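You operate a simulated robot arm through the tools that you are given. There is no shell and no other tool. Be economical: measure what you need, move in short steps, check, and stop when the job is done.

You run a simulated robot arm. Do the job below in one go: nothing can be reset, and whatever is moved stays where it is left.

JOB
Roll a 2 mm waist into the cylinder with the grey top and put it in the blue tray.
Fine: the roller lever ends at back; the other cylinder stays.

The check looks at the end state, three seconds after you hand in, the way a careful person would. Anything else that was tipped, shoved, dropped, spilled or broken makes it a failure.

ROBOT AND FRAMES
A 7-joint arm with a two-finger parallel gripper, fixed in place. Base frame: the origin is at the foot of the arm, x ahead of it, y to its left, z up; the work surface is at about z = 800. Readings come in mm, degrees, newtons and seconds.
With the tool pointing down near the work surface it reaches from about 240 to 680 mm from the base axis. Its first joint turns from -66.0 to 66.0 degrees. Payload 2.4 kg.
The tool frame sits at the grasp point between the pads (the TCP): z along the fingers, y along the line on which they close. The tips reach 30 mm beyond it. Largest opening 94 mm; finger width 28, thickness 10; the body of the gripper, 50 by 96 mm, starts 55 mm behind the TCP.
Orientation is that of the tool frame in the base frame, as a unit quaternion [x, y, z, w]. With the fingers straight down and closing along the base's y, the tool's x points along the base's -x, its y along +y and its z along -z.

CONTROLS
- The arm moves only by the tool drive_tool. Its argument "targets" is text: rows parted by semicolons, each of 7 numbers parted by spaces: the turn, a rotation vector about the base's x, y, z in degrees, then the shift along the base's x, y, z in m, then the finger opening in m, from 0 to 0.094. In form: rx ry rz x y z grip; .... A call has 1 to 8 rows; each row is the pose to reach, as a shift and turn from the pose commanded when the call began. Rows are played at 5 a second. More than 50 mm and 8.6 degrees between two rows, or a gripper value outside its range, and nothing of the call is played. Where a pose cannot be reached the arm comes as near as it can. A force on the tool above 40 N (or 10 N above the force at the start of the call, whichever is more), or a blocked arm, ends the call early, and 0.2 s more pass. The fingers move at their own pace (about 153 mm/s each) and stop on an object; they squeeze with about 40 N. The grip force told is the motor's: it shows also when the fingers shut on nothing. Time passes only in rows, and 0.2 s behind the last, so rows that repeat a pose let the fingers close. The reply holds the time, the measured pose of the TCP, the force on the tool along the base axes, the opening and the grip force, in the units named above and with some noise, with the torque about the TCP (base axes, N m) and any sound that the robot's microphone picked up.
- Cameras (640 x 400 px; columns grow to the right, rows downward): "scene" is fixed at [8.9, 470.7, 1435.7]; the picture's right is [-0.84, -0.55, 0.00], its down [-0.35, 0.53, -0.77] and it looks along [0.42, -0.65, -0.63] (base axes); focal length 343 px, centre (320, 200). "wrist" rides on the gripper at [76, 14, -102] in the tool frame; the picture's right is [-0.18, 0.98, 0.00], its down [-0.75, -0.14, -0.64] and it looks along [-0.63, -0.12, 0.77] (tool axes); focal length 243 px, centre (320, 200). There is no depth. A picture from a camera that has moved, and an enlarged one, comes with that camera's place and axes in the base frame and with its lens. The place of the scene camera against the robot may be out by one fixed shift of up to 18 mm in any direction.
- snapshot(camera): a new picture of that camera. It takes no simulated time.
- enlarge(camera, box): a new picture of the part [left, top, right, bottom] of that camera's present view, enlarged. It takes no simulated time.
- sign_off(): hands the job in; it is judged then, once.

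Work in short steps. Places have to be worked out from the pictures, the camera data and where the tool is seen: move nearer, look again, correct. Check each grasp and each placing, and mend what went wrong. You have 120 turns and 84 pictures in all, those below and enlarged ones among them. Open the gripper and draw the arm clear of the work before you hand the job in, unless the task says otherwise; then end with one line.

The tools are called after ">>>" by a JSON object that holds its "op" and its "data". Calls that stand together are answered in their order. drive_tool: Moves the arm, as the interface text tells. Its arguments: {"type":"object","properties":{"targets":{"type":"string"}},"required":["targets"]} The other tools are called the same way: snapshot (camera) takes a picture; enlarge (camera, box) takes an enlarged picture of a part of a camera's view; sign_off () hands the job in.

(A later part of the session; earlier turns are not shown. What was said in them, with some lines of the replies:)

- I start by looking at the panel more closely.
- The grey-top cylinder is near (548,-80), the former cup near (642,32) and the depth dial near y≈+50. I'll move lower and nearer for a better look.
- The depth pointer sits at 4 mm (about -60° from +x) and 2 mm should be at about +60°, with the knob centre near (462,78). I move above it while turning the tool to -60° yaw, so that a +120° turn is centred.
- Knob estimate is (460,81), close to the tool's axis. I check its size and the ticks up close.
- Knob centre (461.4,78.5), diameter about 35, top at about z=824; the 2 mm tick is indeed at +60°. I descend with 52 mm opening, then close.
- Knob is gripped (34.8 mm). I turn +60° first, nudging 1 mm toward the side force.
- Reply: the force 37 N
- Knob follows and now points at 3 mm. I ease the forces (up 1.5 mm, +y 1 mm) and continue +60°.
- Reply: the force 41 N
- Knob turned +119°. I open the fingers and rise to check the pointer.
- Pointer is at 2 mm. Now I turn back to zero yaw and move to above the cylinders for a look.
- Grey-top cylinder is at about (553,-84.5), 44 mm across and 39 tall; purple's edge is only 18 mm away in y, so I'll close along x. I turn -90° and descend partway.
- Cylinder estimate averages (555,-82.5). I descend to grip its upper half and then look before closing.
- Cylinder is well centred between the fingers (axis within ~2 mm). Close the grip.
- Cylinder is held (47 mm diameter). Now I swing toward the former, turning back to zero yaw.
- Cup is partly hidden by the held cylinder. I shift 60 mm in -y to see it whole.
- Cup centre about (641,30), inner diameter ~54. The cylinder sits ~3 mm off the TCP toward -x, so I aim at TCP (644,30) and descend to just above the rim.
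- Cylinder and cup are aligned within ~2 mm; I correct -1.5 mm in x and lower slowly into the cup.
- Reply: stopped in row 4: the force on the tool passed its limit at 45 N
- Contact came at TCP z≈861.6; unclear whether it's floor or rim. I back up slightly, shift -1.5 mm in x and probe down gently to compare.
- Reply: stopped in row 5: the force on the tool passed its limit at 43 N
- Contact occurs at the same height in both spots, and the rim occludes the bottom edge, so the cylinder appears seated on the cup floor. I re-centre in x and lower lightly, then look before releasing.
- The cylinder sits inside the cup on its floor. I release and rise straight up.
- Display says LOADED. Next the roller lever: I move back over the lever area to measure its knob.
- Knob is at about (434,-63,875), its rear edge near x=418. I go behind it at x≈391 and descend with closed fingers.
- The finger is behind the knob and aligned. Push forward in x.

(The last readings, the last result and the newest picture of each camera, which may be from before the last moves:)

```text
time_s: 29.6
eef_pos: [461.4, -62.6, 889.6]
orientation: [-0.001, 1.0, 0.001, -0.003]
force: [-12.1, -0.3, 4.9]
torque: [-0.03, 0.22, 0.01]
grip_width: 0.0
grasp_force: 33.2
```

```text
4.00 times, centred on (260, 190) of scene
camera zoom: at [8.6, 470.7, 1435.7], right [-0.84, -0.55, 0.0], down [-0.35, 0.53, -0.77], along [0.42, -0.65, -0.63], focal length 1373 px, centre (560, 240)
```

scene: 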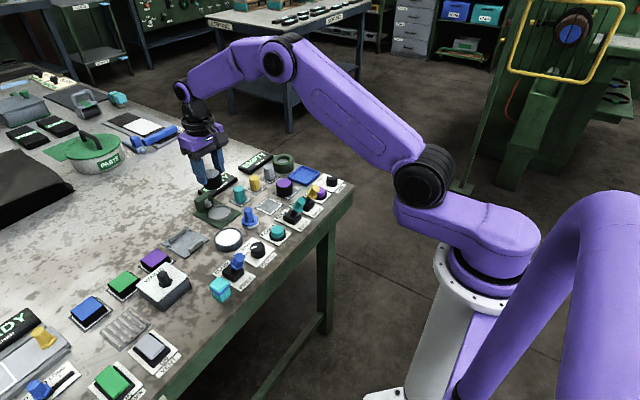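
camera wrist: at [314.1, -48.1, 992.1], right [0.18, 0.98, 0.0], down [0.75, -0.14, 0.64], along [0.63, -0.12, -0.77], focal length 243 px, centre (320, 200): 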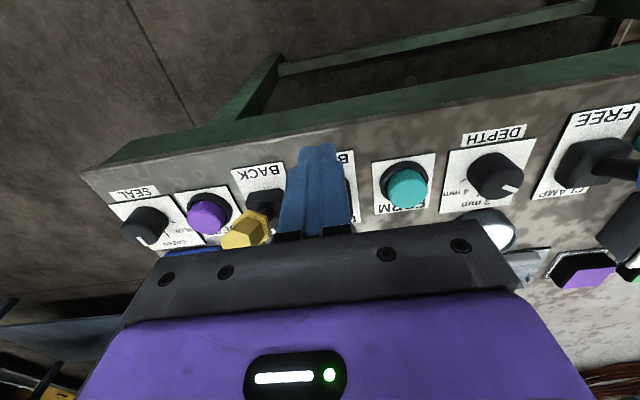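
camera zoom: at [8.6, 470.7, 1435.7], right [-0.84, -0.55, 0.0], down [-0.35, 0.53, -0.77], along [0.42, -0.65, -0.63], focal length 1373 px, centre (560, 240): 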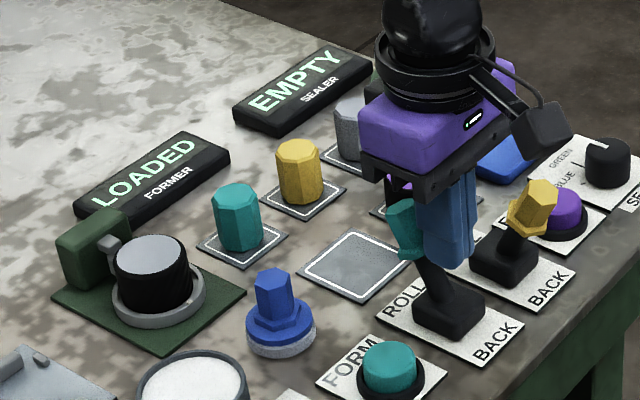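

Lever now leans to ROLL. I back off a bit and raise to see if it stays there.

>>> {"op": "drive_tool", "data": {"targets": "0 0 0 0.003 0 0 0; 0 0 0 -0.02 0 0 0; 0 0 0 -0.04 0 0.03 0; 0 0 0 -0.04 0 0.07 0"}}

>>> {"op": "enlarge", "data": {"camera": "scene", "box": [190, 140, 330, 240]}}

>>> {"op": "enlarge", "data": {"camera": "scene", "box": [195, 180, 255, 230]}}

```text
time_s: 30.6
eef_pos: [425.9, -62.0, 957.9]
orientation: [-0.001, 1.0, 0.0, 0.001]
force: [-0.4, 0.1, -0.8]
torque: [0.0, -0.02, 0.0]
grip_width: 0.0
grasp_force: 32.4
```

```text
4.00 times, centred on (260, 190) of scene
camera zoom: at [8.9, 470.7, 1435.7], right [-0.84, -0.55, 0.0], down [-0.35, 0.53, -0.77], along [0.42, -0.65, -0.63], focal length 1373 px, centre (560, 240)
```

zoom: 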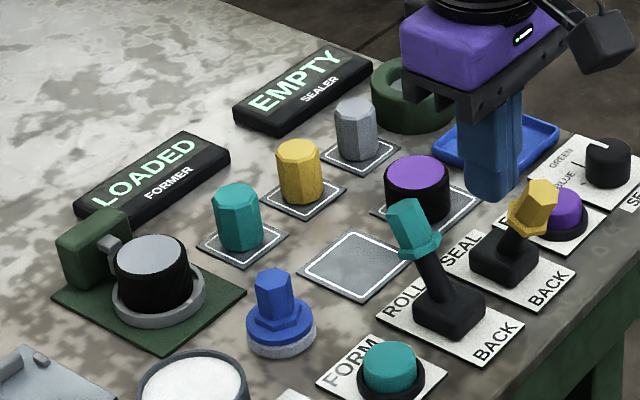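

```text
8.00 times, centred on (225, 205) of scene
camera zoom: at [8.9, 470.7, 1435.7], right [-0.84, -0.55, 0.0], down [-0.35, 0.53, -0.77], along [0.42, -0.65, -0.63], focal length 2746 px, centre (1080, 160)
```

zoom: 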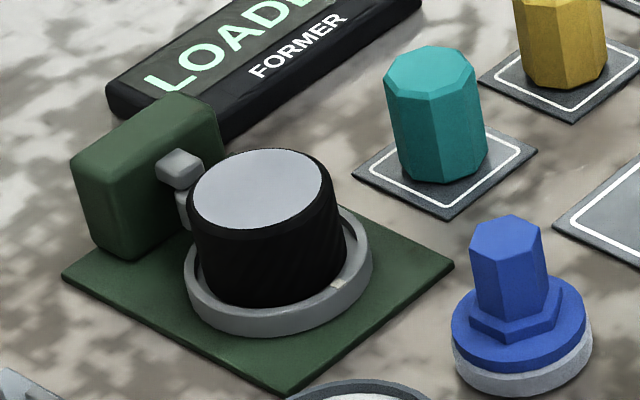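

Lever holds at ROLL and the roller has come in. Now go to above the FORM button at about (454,3).

>>> {"op": "drive_tool", "data": {"targets": "0 0 0 0.012 0.03 0 0; 0 0 0 0.0285 0.065 0 0; 0 0 0 0.0285 0.065 -0.04 0; 0 0 0 0.0285 0.065 -0.075 0; 0 0 0 0.0285 0.065 -0.08 0"}}

>>> {"op": "snapshot", "data": {"camera": "wrist"}}

>>> {"op": "enlarge", "data": {"camera": "scene", "box": [220, 180, 320, 260]}}

```text
time_s: 31.8
eef_pos: [454.3, 2.3, 880.1]
orientation: [-0.001, 1.0, 0.0, 0.002]
force: [-0.2, -1.0, 0.3]
torque: [0.01, 0.02, 0.0]
grip_width: 0.2
grasp_force: 33.3
```

```text
37 pictures are left
camera wrist: at [376.4, 16.2, 981.1], right [0.18, 0.98, 0.0], down [0.75, -0.14, 0.64], along [0.63, -0.12, -0.77], focal length 243 px, centre (320, 200)
```

wrist: 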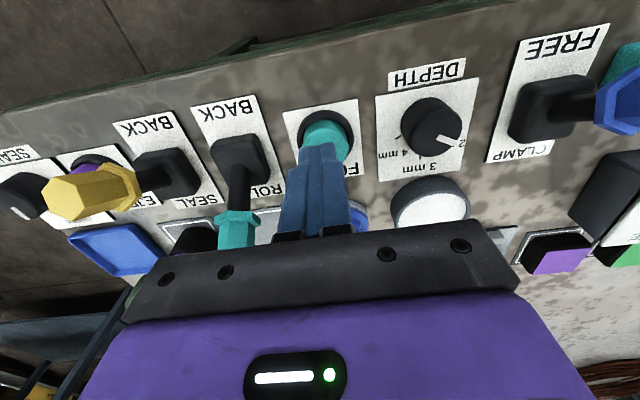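

```text
5.00 times, centred on (270, 220) of scene
camera zoom: at [8.9, 470.7, 1435.7], right [-0.84, -0.55, 0.0], down [-0.35, 0.53, -0.77], along [0.42, -0.65, -0.63], focal length 1716 px, centre (570, 100)
```

zoom: 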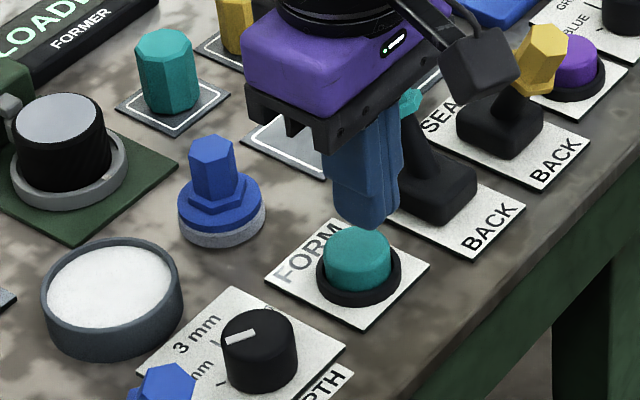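

The dial pointer deserves a recheck before forming, so I enlarge it.

>>> {"op": "enlarge", "data": {"camera": "wrist", "box": [380, 75, 480, 185]}}

```text
3.64 times, centred on (430, 130) of wrist
camera zoom: at [376.4, 16.2, 981.1], right [0.18, 0.98, 0.0], down [0.75, -0.14, 0.64], along [0.63, -0.12, -0.77], focal length 882 px, centre (-80, 454)
```

zoom: 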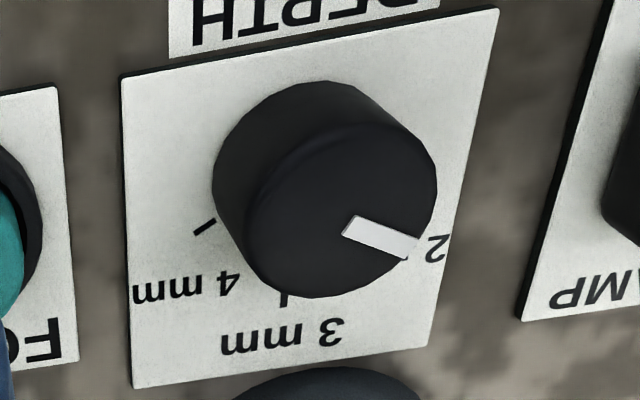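

Pointer works out at 62°, i.e. 2 mm. Fingers are over FORM; I press down gently.

>>> {"op": "drive_tool", "data": {"targets": "0 0 0 -0.002 0.002 -0.015 0; 0 0 0 -0.002 0.002 -0.024 0; 0 0 0 -0.002 0.002 -0.028 0; 0 0 0 -0.002 0.002 -0.031 0; 0 0 0 -0.002 0.002 -0.034 0; 0 0 0 -0.002 0.002 -0.037 0"}}

>>> {"op": "enlarge", "data": {"camera": "scene", "box": [190, 150, 310, 250]}}

```text
time_s: 33.1
eef_pos: [451.1, 5.1, 848.3]
orientation: [-0.001, 1.0, -0.001, 0.003]
force: [-8.2, -0.9, 34.6]
torque: [0.02, 0.32, -0.04]
grip_width: 0.0
grasp_force: 32.7
heard: click
stopped in row 6: the force on the tool passed its limit at 43 N (the readings are from after the stop); the commanded pose is now the measured one
```

```text
4.00 times, centred on (250, 200) of scene
camera zoom: at [7.5, 470.6, 1435.7], right [-0.84, -0.55, 0.0], down [-0.35, 0.53, -0.77], along [0.43, -0.65, -0.63], focal length 1373 px, centre (600, 200)
```

zoom: 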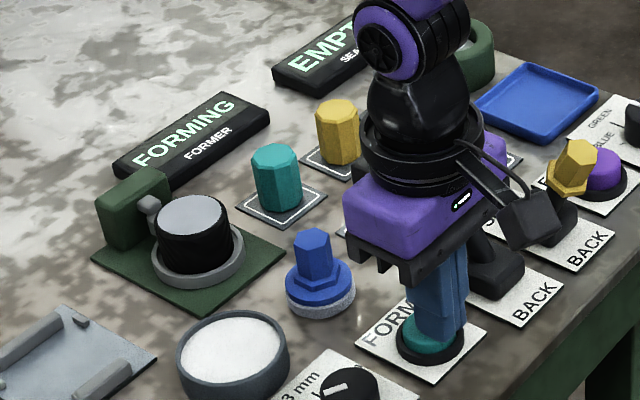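

Click heard, and the display shows FORMING. I lift off the button and wait.

>>> {"op": "drive_tool", "data": {"targets": "0 0 0 0 0 0.03 0; 0 0 0 0 0 0.07 0; 0 0 0 0 0 0.11 0; 0 0 0 0 0 0.11 0; 0 0 0 0 0 0.11 0; 0 0 0 0 0 0.11 0; 0 0 0 0 0 0.11 0; 0 0 0 0 0 0.11 0"}}

>>> {"op": "enlarge", "data": {"camera": "scene", "box": [190, 150, 310, 250]}}

```text
time_s: 34.9
eef_pos: [451.8, 5.5, 954.3]
orientation: [-0.001, 1.0, -0.001, 0.001]
force: [-1.2, 0.3, -0.6]
torque: [-0.02, 0.01, -0.01]
grip_width: 0.0
grasp_force: 32.9
```

```text
4.00 times, centred on (250, 200) of scene
camera zoom: at [8.9, 470.7, 1435.7], right [-0.84, -0.55, 0.0], down [-0.35, 0.53, -0.77], along [0.42, -0.65, -0.63], focal length 1373 px, centre (600, 200)
```

zoom: 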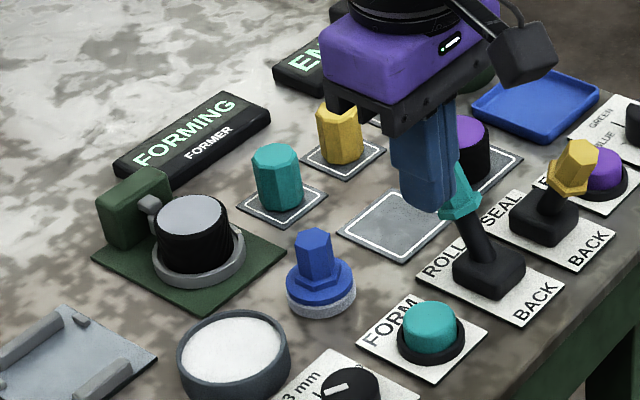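

Still forming. I use the time to move high to the +x side of the lever.

>>> {"op": "drive_tool", "data": {"targets": "0 0 0 0.03 0 0.01 0; 0 0 0 0.065 -0.02 0.01 0; 0 0 0 0.094 -0.05 0.01 0; 0 0 0 0.094 -0.067 0.01 0; 0 0 0 0.094 -0.067 0.01 0; 0 0 0 0.094 -0.067 0.01 0; 0 0 0 0.094 -0.067 0.01 0; 0 0 0 0.094 -0.067 0.01 0"}}

>>> {"op": "drive_tool", "data": {"targets": "0 0 0 0 0 0 0; 0 0 0 0 0 0 0; 0 0 0 0 0 0 0; 0 0 0 0 0 0 0; 0 0 0 0 0 0 0; 0 0 0 0 0 0 0; 0 0 0 0 0 0 0; 0 0 0 0 0 0 0"}}

>>> {"op": "snapshot", "data": {"camera": "scene"}}

>>> {"op": "enlarge", "data": {"camera": "scene", "box": [190, 150, 310, 250]}}

```text
time_s: 36.7
eef_pos: [545.6, -60.9, 965.4]
orientation: [0.0, 1.0, 0.0, 0.0]
force: [-0.3, -0.2, -0.7]
torque: [0.0, 0.01, 0.02]
grip_width: 0.1
grasp_force: 33.2
```

```text
time_s: 38.5
eef_pos: [545.3, -62.1, 964.9]
orientation: [-0.001, 1.0, 0.001, 0.001]
force: [0.5, 0.4, 0.7]
torque: [-0.01, 0.02, -0.02]
grip_width: 0.0
grasp_force: 33.2
```

```text
32 pictures are left
```

scene: 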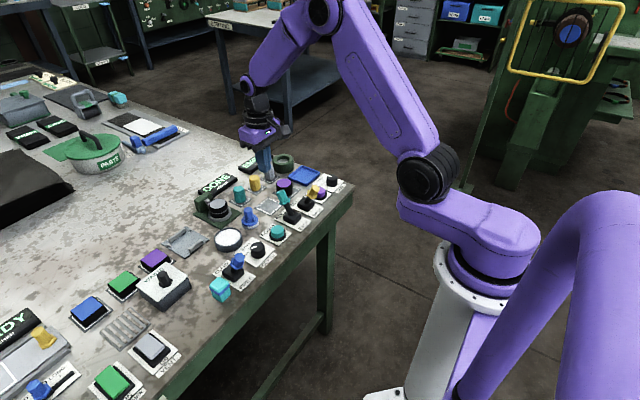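

```text
4.00 times, centred on (250, 200) of scene
camera zoom: at [8.9, 470.7, 1435.7], right [-0.84, -0.55, 0.0], down [-0.35, 0.53, -0.77], along [0.42, -0.65, -0.63], focal length 1373 px, centre (600, 200)
```

zoom: 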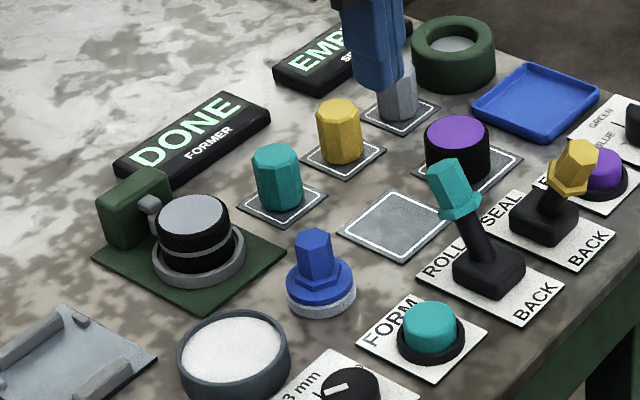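

DONE is shown and the waist is visible. Now I descend on the +x side of the lever and push it back.

>>> {"op": "drive_tool", "data": {"targets": "0 0 0 0 0 -0.04 0; 0 0 0 0 0 -0.075 0; 0 0 0 -0.01 0 -0.075 0; 0 0 0 -0.02 0 -0.075 0; 0 0 0 -0.032 0 -0.075 0; 0 0 0 -0.045 0 -0.075 0; 0 0 0 -0.058 0 -0.075 0; 0 0 0 -0.068 0 -0.075 0"}}

>>> {"op": "enlarge", "data": {"camera": "scene", "box": [210, 150, 330, 250]}}

```text
time_s: 40.3
eef_pos: [477.5, -62.3, 890.6]
orientation: [-0.001, 1.0, 0.0, 0.001]
force: [-0.5, 0.4, -0.2]
torque: [0.0, 0.02, -0.01]
grip_width: 0.0
grasp_force: 33.1
```

```text
4.00 times, centred on (270, 200) of scene
camera zoom: at [8.9, 470.7, 1435.7], right [-0.84, -0.55, 0.0], down [-0.35, 0.53, -0.77], along [0.42, -0.65, -0.63], focal length 1373 px, centre (520, 200)
```

zoom: 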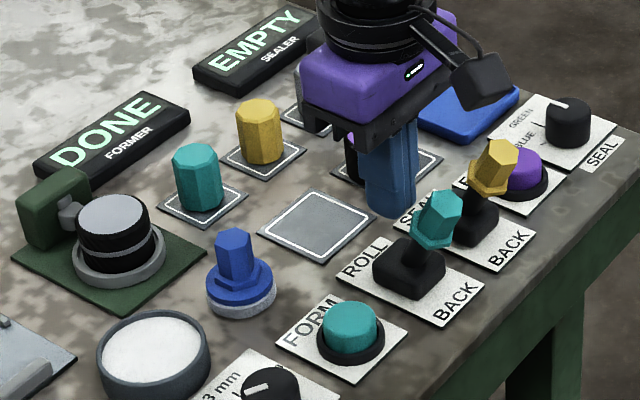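

Lever snapped to BACK and the roller has withdrawn. I rise and return over the former.

>>> {"op": "drive_tool", "data": {"targets": "0 0 0 0.01 0 0.04 0; 0 0 0 0.03 0.01 0.08 0.02; 0 0 0 0.065 0.03 0.09 0.05; 0 0 0 0.1 0.05 0.09 0.066; 0 0 0 0.135 0.07 0.09 0.066; 0 0 0 0.166 0.093 0.08 0.066; 0 0 0 0.166 0.093 0.05 0.066"}}

>>> {"op": "enlarge", "data": {"camera": "wrist", "box": [200, 20, 440, 180]}}

>>> {"op": "enlarge", "data": {"camera": "scene", "box": [180, 160, 330, 240]}}

```text
time_s: 41.9
eef_pos: [642.7, 31.9, 940.0]
orientation: [-0.001, 1.0, 0.0, 0.0]
force: [0.0, -0.7, 0.2]
torque: [0.02, 0.01, 0.02]
grip_width: 66.0
grasp_force: 0.1
```

```text
2.50 times, centred on (320, 100) of wrist
camera zoom: at [565.8, 45.5, 1042.3], right [0.18, 0.98, 0.0], down [0.75, -0.14, 0.64], along [0.63, -0.12, -0.77], focal length 606 px, centre (320, 450)
```

zoom: 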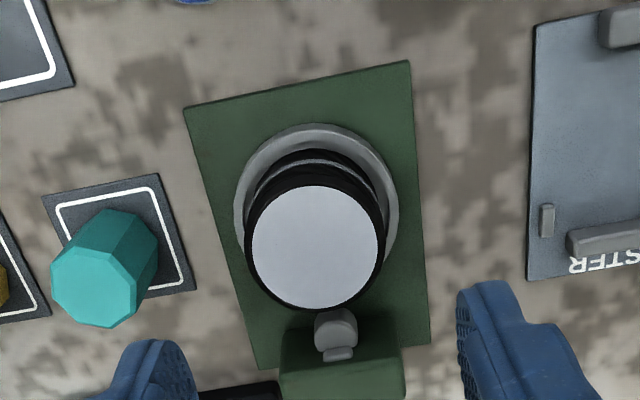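

```text
4.27 times, centred on (255, 200) of scene
camera zoom: at [8.9, 470.7, 1435.7], right [-0.84, -0.55, 0.0], down [-0.35, 0.53, -0.77], along [0.42, -0.65, -0.63], focal length 1464 px, centre (597, 200)
```

zoom: 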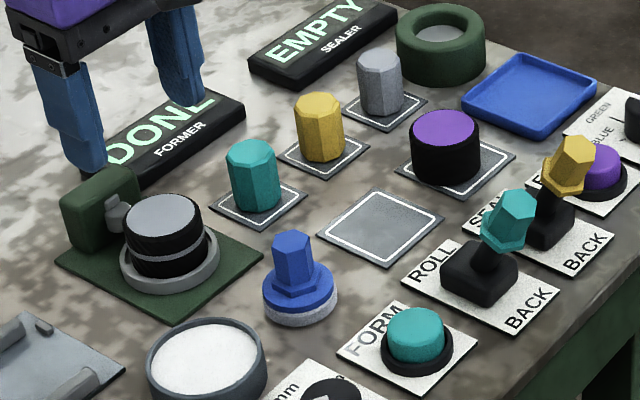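

Cylinder is centred near (640,30). Descend and grip it again.

>>> {"op": "drive_tool", "data": {"targets": "0 0 0 -0.001 -0.001 -0.03 0.066; 0 0 0 -0.001 -0.001 -0.06 0.066; 0 0 0 -0.001 -0.001 -0.08 0.066; 0 0 0 -0.001 -0.001 -0.08 0.066; 0 0 0 -0.001 -0.001 -0.08 0.036; 0 0 0 -0.001 -0.001 -0.08 0.036; 0 0 0 -0.001 -0.001 -0.08 0.036"}}

>>> {"op": "enlarge", "data": {"camera": "wrist", "box": [220, 60, 420, 220]}}

```text
time_s: 43.5
eef_pos: [641.5, 30.5, 860.3]
orientation: [0.0, 1.0, 0.0, 0.001]
force: [0.0, 0.0, -0.2]
torque: [-0.01, 0.02, -0.01]
grip_width: 46.7
grasp_force: 40.0
```

```text
2.50 times, centred on (320, 140) of wrist
camera zoom: at [565.8, 44.0, 961.6], right [0.18, 0.98, 0.0], down [0.75, -0.14, 0.64], along [0.63, -0.12, -0.77], focal length 606 px, centre (320, 350)
```

zoom: 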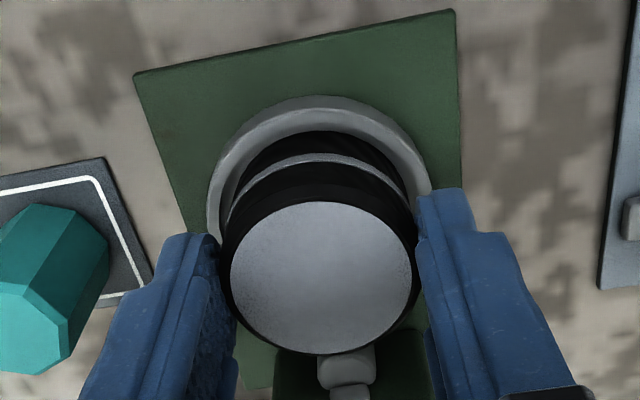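

Gripped at 46.7 mm. I lift straight up and start toward the tray at a safe height.

>>> {"op": "drive_tool", "data": {"targets": "0 0 0 0 0 0.02 0.036; 0 0 0 0 0 0.05 0.036; 0 0 0 0 0 0.085 0.036; 0 0 0 -0.02 -0.03 0.1 0.036; 0 0 0 -0.035 -0.07 0.1 0.036; 0 0 0 -0.05 -0.11 0.1 0.036; 0 0 0 -0.065 -0.15 0.1 0.036; 0 0 0 -0.08 -0.19 0.1 0.036"}}

>>> {"op": "snapshot", "data": {"camera": "wrist"}}

>>> {"op": "enlarge", "data": {"camera": "scene", "box": [180, 120, 340, 240]}}

```text
time_s: 45.3
eef_pos: [563.1, -160.1, 961.3]
orientation: [-0.002, 1.0, 0.0, 0.0]
force: [0.5, 0.3, -0.8]
torque: [-0.02, -0.04, 0.03]
grip_width: 46.8
grasp_force: 39.9
```

```text
26 pictures are left
camera wrist: at [486.1, -146.9, 1063.3], right [0.18, 0.98, 0.0], down [0.75, -0.14, 0.64], along [0.63, -0.12, -0.77], focal length 243 px, centre (320, 200)
```

wrist: 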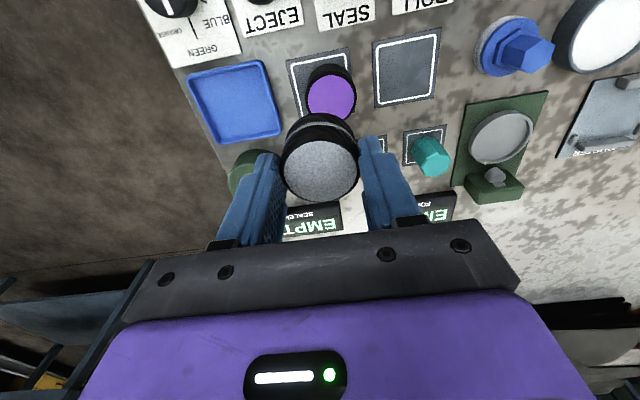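

```text
3.33 times, centred on (260, 180) of scene
camera zoom: at [8.9, 470.7, 1435.7], right [-0.84, -0.55, 0.0], down [-0.35, 0.53, -0.77], along [0.42, -0.65, -0.63], focal length 1144 px, centre (520, 267)
```

zoom: 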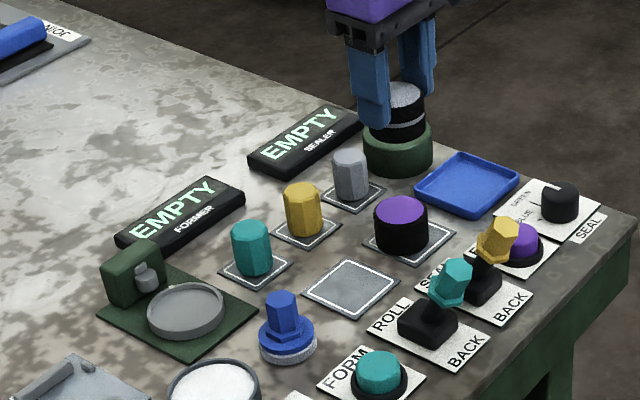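

Tray centre works out at about (553,-249). I move over it.

>>> {"op": "drive_tool", "data": {"targets": "0 0 0 -0.003 -0.045 0 0.036; 0 0 0 -0.007 -0.09 0 0.036; 0 0 0 -0.007 -0.09 -0.03 0.036; 0 0 0 -0.007 -0.09 -0.06 0.036"}}

>>> {"op": "snapshot", "data": {"camera": "wrist"}}

>>> {"op": "enlarge", "data": {"camera": "scene", "box": [230, 120, 350, 210]}}

```text
time_s: 46.3
eef_pos: [557.7, -250.0, 902.0]
orientation: [0.0, 1.0, 0.001, 0.001]
force: [0.2, 0.7, -0.3]
torque: [-0.02, 0.04, 0.01]
grip_width: 46.7
grasp_force: 40.3
```

```text
24 pictures are left
camera wrist: at [480.6, -236.5, 1002.8], right [0.18, 0.98, 0.0], down [0.75, -0.14, 0.64], along [0.63, -0.12, -0.77], focal length 243 px, centre (320, 200)
```

wrist: 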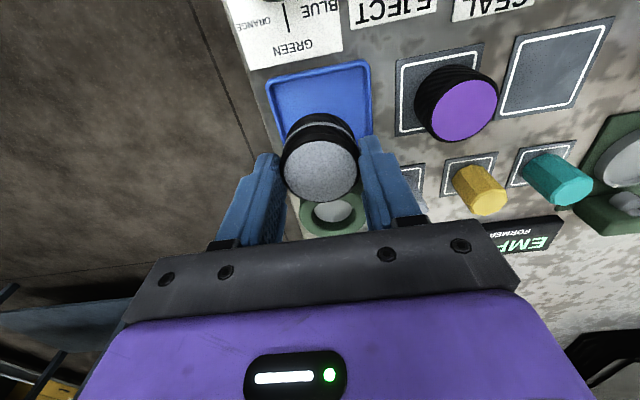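

```text
4.44 times, centred on (290, 165) of scene
camera zoom: at [9.0, 470.6, 1435.7], right [-0.84, -0.55, 0.0], down [-0.35, 0.53, -0.77], along [0.42, -0.65, -0.63], focal length 1526 px, centre (453, 356)
```

zoom: 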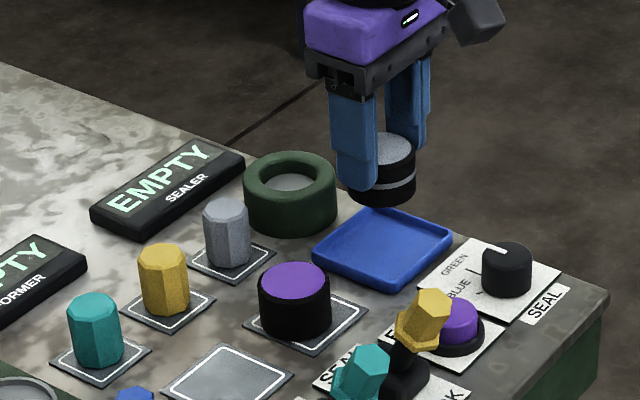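

Tray spans about x 520–590, y -283 to -206, centre (555,-245). I correct +4 mm in y and lower in stages.

>>> {"op": "drive_tool", "data": {"targets": "0 0 0 0.001 0.004 -0.015 0.036; 0 0 0 0.001 0.004 -0.03 0.036; 0 0 0 0.001 0.004 -0.036 0.036"}}

>>> {"op": "enlarge", "data": {"camera": "wrist", "box": [200, 40, 440, 200]}}

>>> {"op": "enlarge", "data": {"camera": "scene", "box": [260, 140, 340, 200]}}

```text
time_s: 47.1
eef_pos: [558.8, -245.0, 865.1]
orientation: [-0.001, 1.0, 0.0, 0.001]
force: [0.0, 0.2, -1.2]
torque: [0.01, 0.04, -0.02]
grip_width: 46.9
grasp_force: 40.0
```

```text
2.50 times, centred on (320, 120) of wrist
camera zoom: at [481.6, -231.8, 967.0], right [0.18, 0.98, 0.0], down [0.75, -0.14, 0.64], along [0.63, -0.12, -0.77], focal length 606 px, centre (320, 400)
```

zoom: 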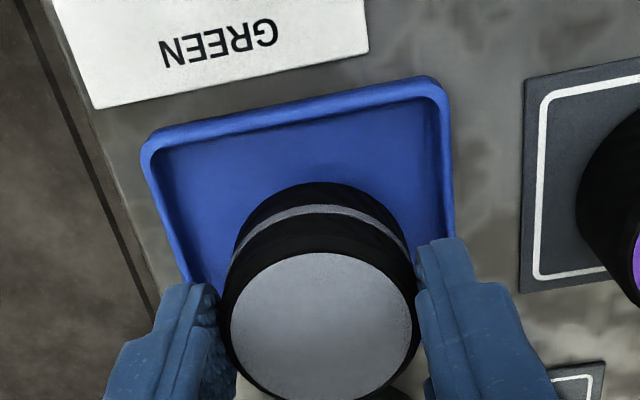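

```text
6.67 times, centred on (300, 170) of scene
camera zoom: at [9.0, 470.6, 1435.7], right [-0.84, -0.55, 0.0], down [-0.35, 0.53, -0.77], along [0.42, -0.65, -0.63], focal length 2288 px, centre (453, 400)
```

zoom: 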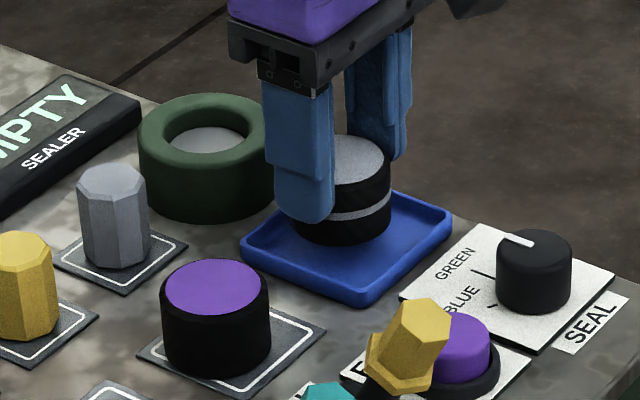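

Cylinder is about 5 mm too far in +x; I correct and lower the rest slowly.

>>> {"op": "drive_tool", "data": {"targets": "0 0 0 -0.005 -0.002 0 0.036; 0 0 0 -0.005 -0.002 -0.006 0.036; 0 0 0 -0.005 -0.002 -0.009 0.036; 0 0 0 -0.005 -0.002 -0.011 0.036; 0 0 0 -0.005 -0.002 -0.0125 0.036; 0 0 0 -0.005 -0.002 -0.014 0.036"}}

>>> {"op": "enlarge", "data": {"camera": "wrist", "box": [200, 40, 440, 200]}}

>>> {"op": "enlarge", "data": {"camera": "scene", "box": [260, 140, 340, 200]}}

```text
time_s: 48.5
eef_pos: [553.2, -248.3, 853.9]
orientation: [0.0, 1.0, 0.0, 0.002]
force: [-3.8, 4.3, 18.7]
torque: [0.2, 0.19, -0.01]
grip_width: 46.5
grasp_force: 40.3
```

```text
2.50 times, centred on (320, 120) of wrist
camera zoom: at [474.7, -234.9, 954.7], right [0.18, 0.98, 0.0], down [0.75, -0.14, 0.65], along [0.63, -0.12, -0.76], focal length 606 px, centre (320, 400)
```

zoom: 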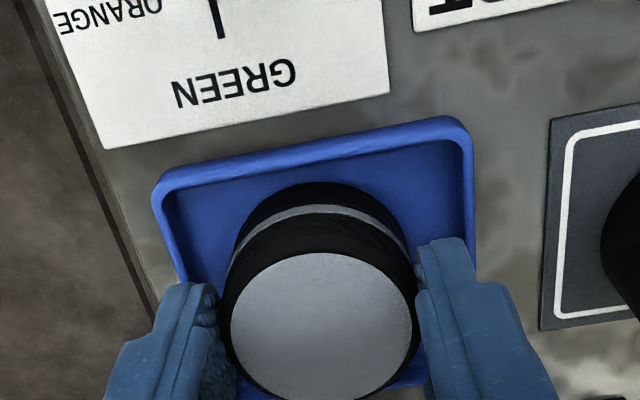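

```text
6.67 times, centred on (300, 170) of scene
camera zoom: at [8.5, 470.9, 1435.6], right [-0.84, -0.55, 0.0], down [-0.35, 0.53, -0.77], along [0.42, -0.65, -0.63], focal length 2288 px, centre (453, 400)
```

zoom: 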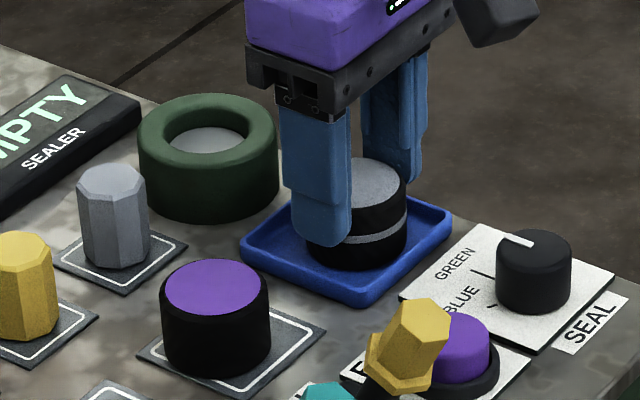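

Seated on the tray floor with clearance all round. I release and rise straight up.

>>> {"op": "drive_tool", "data": {"targets": "0 0 0 0 0 0.001 0.06; 0 0 0 0 0 0.001 0.066; 0 0 0 0 0 0.001 0.066; 0 0 0 0 0 0.04 0.066; 0 0 0 0 0 0.08 0.066; 0 0 0 -0.02 0.02 0.12 0.066; 0 0 0 -0.05 0.06 0.14 0.066"}}

>>> {"op": "snapshot", "data": {"camera": "scene"}}

>>> {"op": "enlarge", "data": {"camera": "scene", "box": [180, 140, 340, 260]}}

>>> {"op": "enlarge", "data": {"camera": "scene", "box": [265, 150, 345, 210]}}

```text
refused: row 7 steps farther than a row can; nothing moved
```

```text
18 pictures are left
```

scene: 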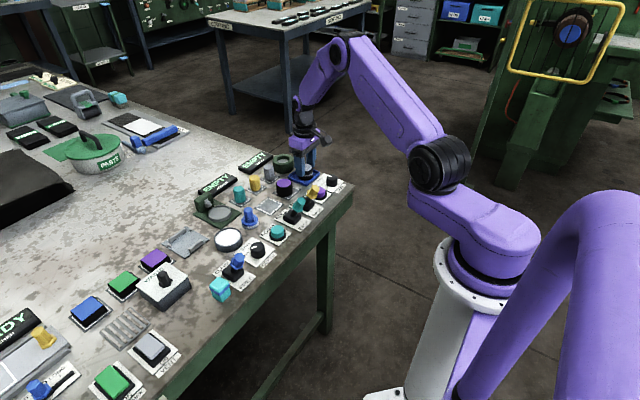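

```text
3.33 times, centred on (260, 200) of scene
camera zoom: at [8.5, 470.9, 1435.6], right [-0.84, -0.55, 0.0], down [-0.35, 0.53, -0.77], along [0.42, -0.65, -0.63], focal length 1144 px, centre (520, 200)
```

zoom: 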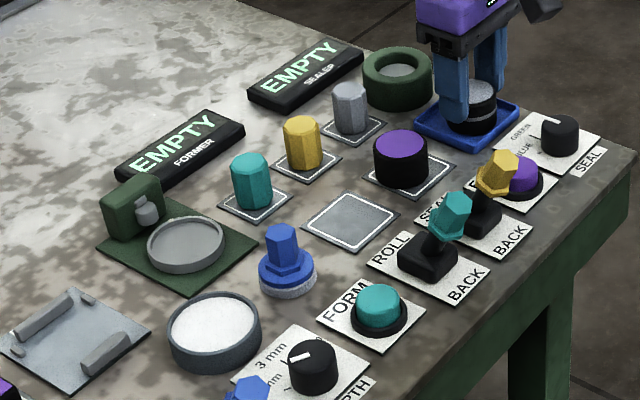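

```text
6.67 times, centred on (305, 180) of scene
camera zoom: at [8.5, 470.9, 1435.6], right [-0.84, -0.55, 0.0], down [-0.35, 0.53, -0.77], along [0.42, -0.65, -0.63], focal length 2288 px, centre (420, 333)
```

zoom: 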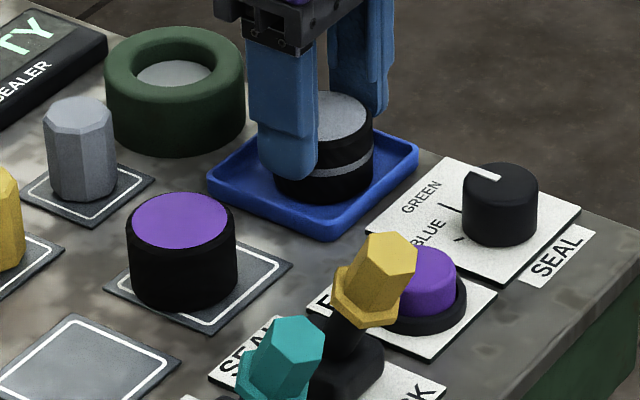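

The last row was too long a step, so nothing moved. I repeat with a shorter one.

>>> {"op": "drive_tool", "data": {"targets": "0 0 0 0 0 0.001 0.06; 0 0 0 0 0 0.001 0.066; 0 0 0 0 0 0.001 0.066; 0 0 0 0 0 0.04 0.066; 0 0 0 0 0 0.08 0.066; 0 0 0 -0.01 0.01 0.12 0.066; 0 0 0 -0.03 0.04 0.14 0.066; 0 0 0 -0.05 0.07 0.15 0.066"}}

>>> {"op": "enlarge", "data": {"camera": "scene", "box": [180, 140, 340, 260]}}

>>> {"op": "snapshot", "data": {"camera": "wrist"}}

```text
time_s: 50.3
eef_pos: [501.1, -178.9, 999.7]
orientation: [-0.001, 1.0, 0.0, 0.001]
force: [0.0, 0.9, 1.3]
torque: [0.0, 0.0, 0.0]
grip_width: 66.0
grasp_force: 0.2
```

```text
3.33 times, centred on (260, 200) of scene
camera zoom: at [9.0, 470.6, 1435.7], right [-0.84, -0.55, 0.0], down [-0.35, 0.53, -0.77], along [0.42, -0.65, -0.63], focal length 1144 px, centre (520, 200)
```

zoom: 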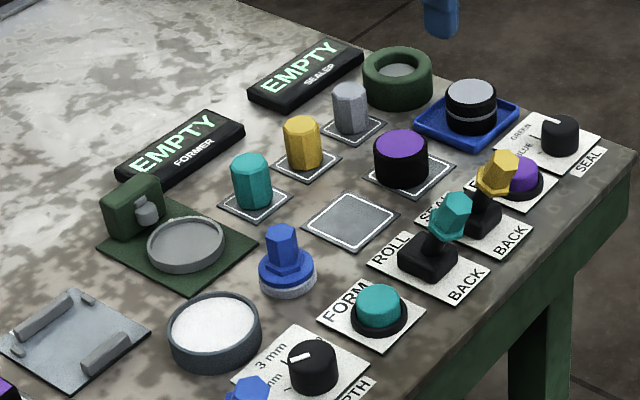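

```text
14 pictures are left
camera wrist: at [424.4, -166.4, 1101.5], right [0.18, 0.98, 0.0], down [0.75, -0.14, 0.64], along [0.63, -0.12, -0.77], focal length 243 px, centre (320, 200)
```

wrist: 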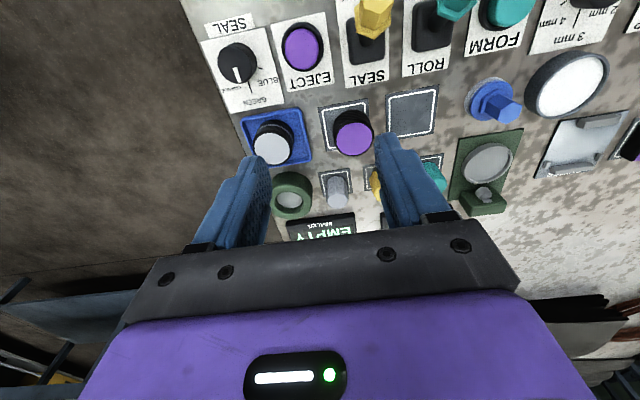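

The cylinder with its waist stands upright in the blue tray. The roller lever is at BACK, the purple cylinder is untouched and the arm is clear, so I hand in.

>>> {"op": "sign_off", "data": {}}

```text
The job is handed in.
```

I rolled the waist into the grey-top cylinder with the depth dial at 2 mm and stood it upright in the blue tray; the roller lever is at BACK and the purple-top cylinder was not moved.
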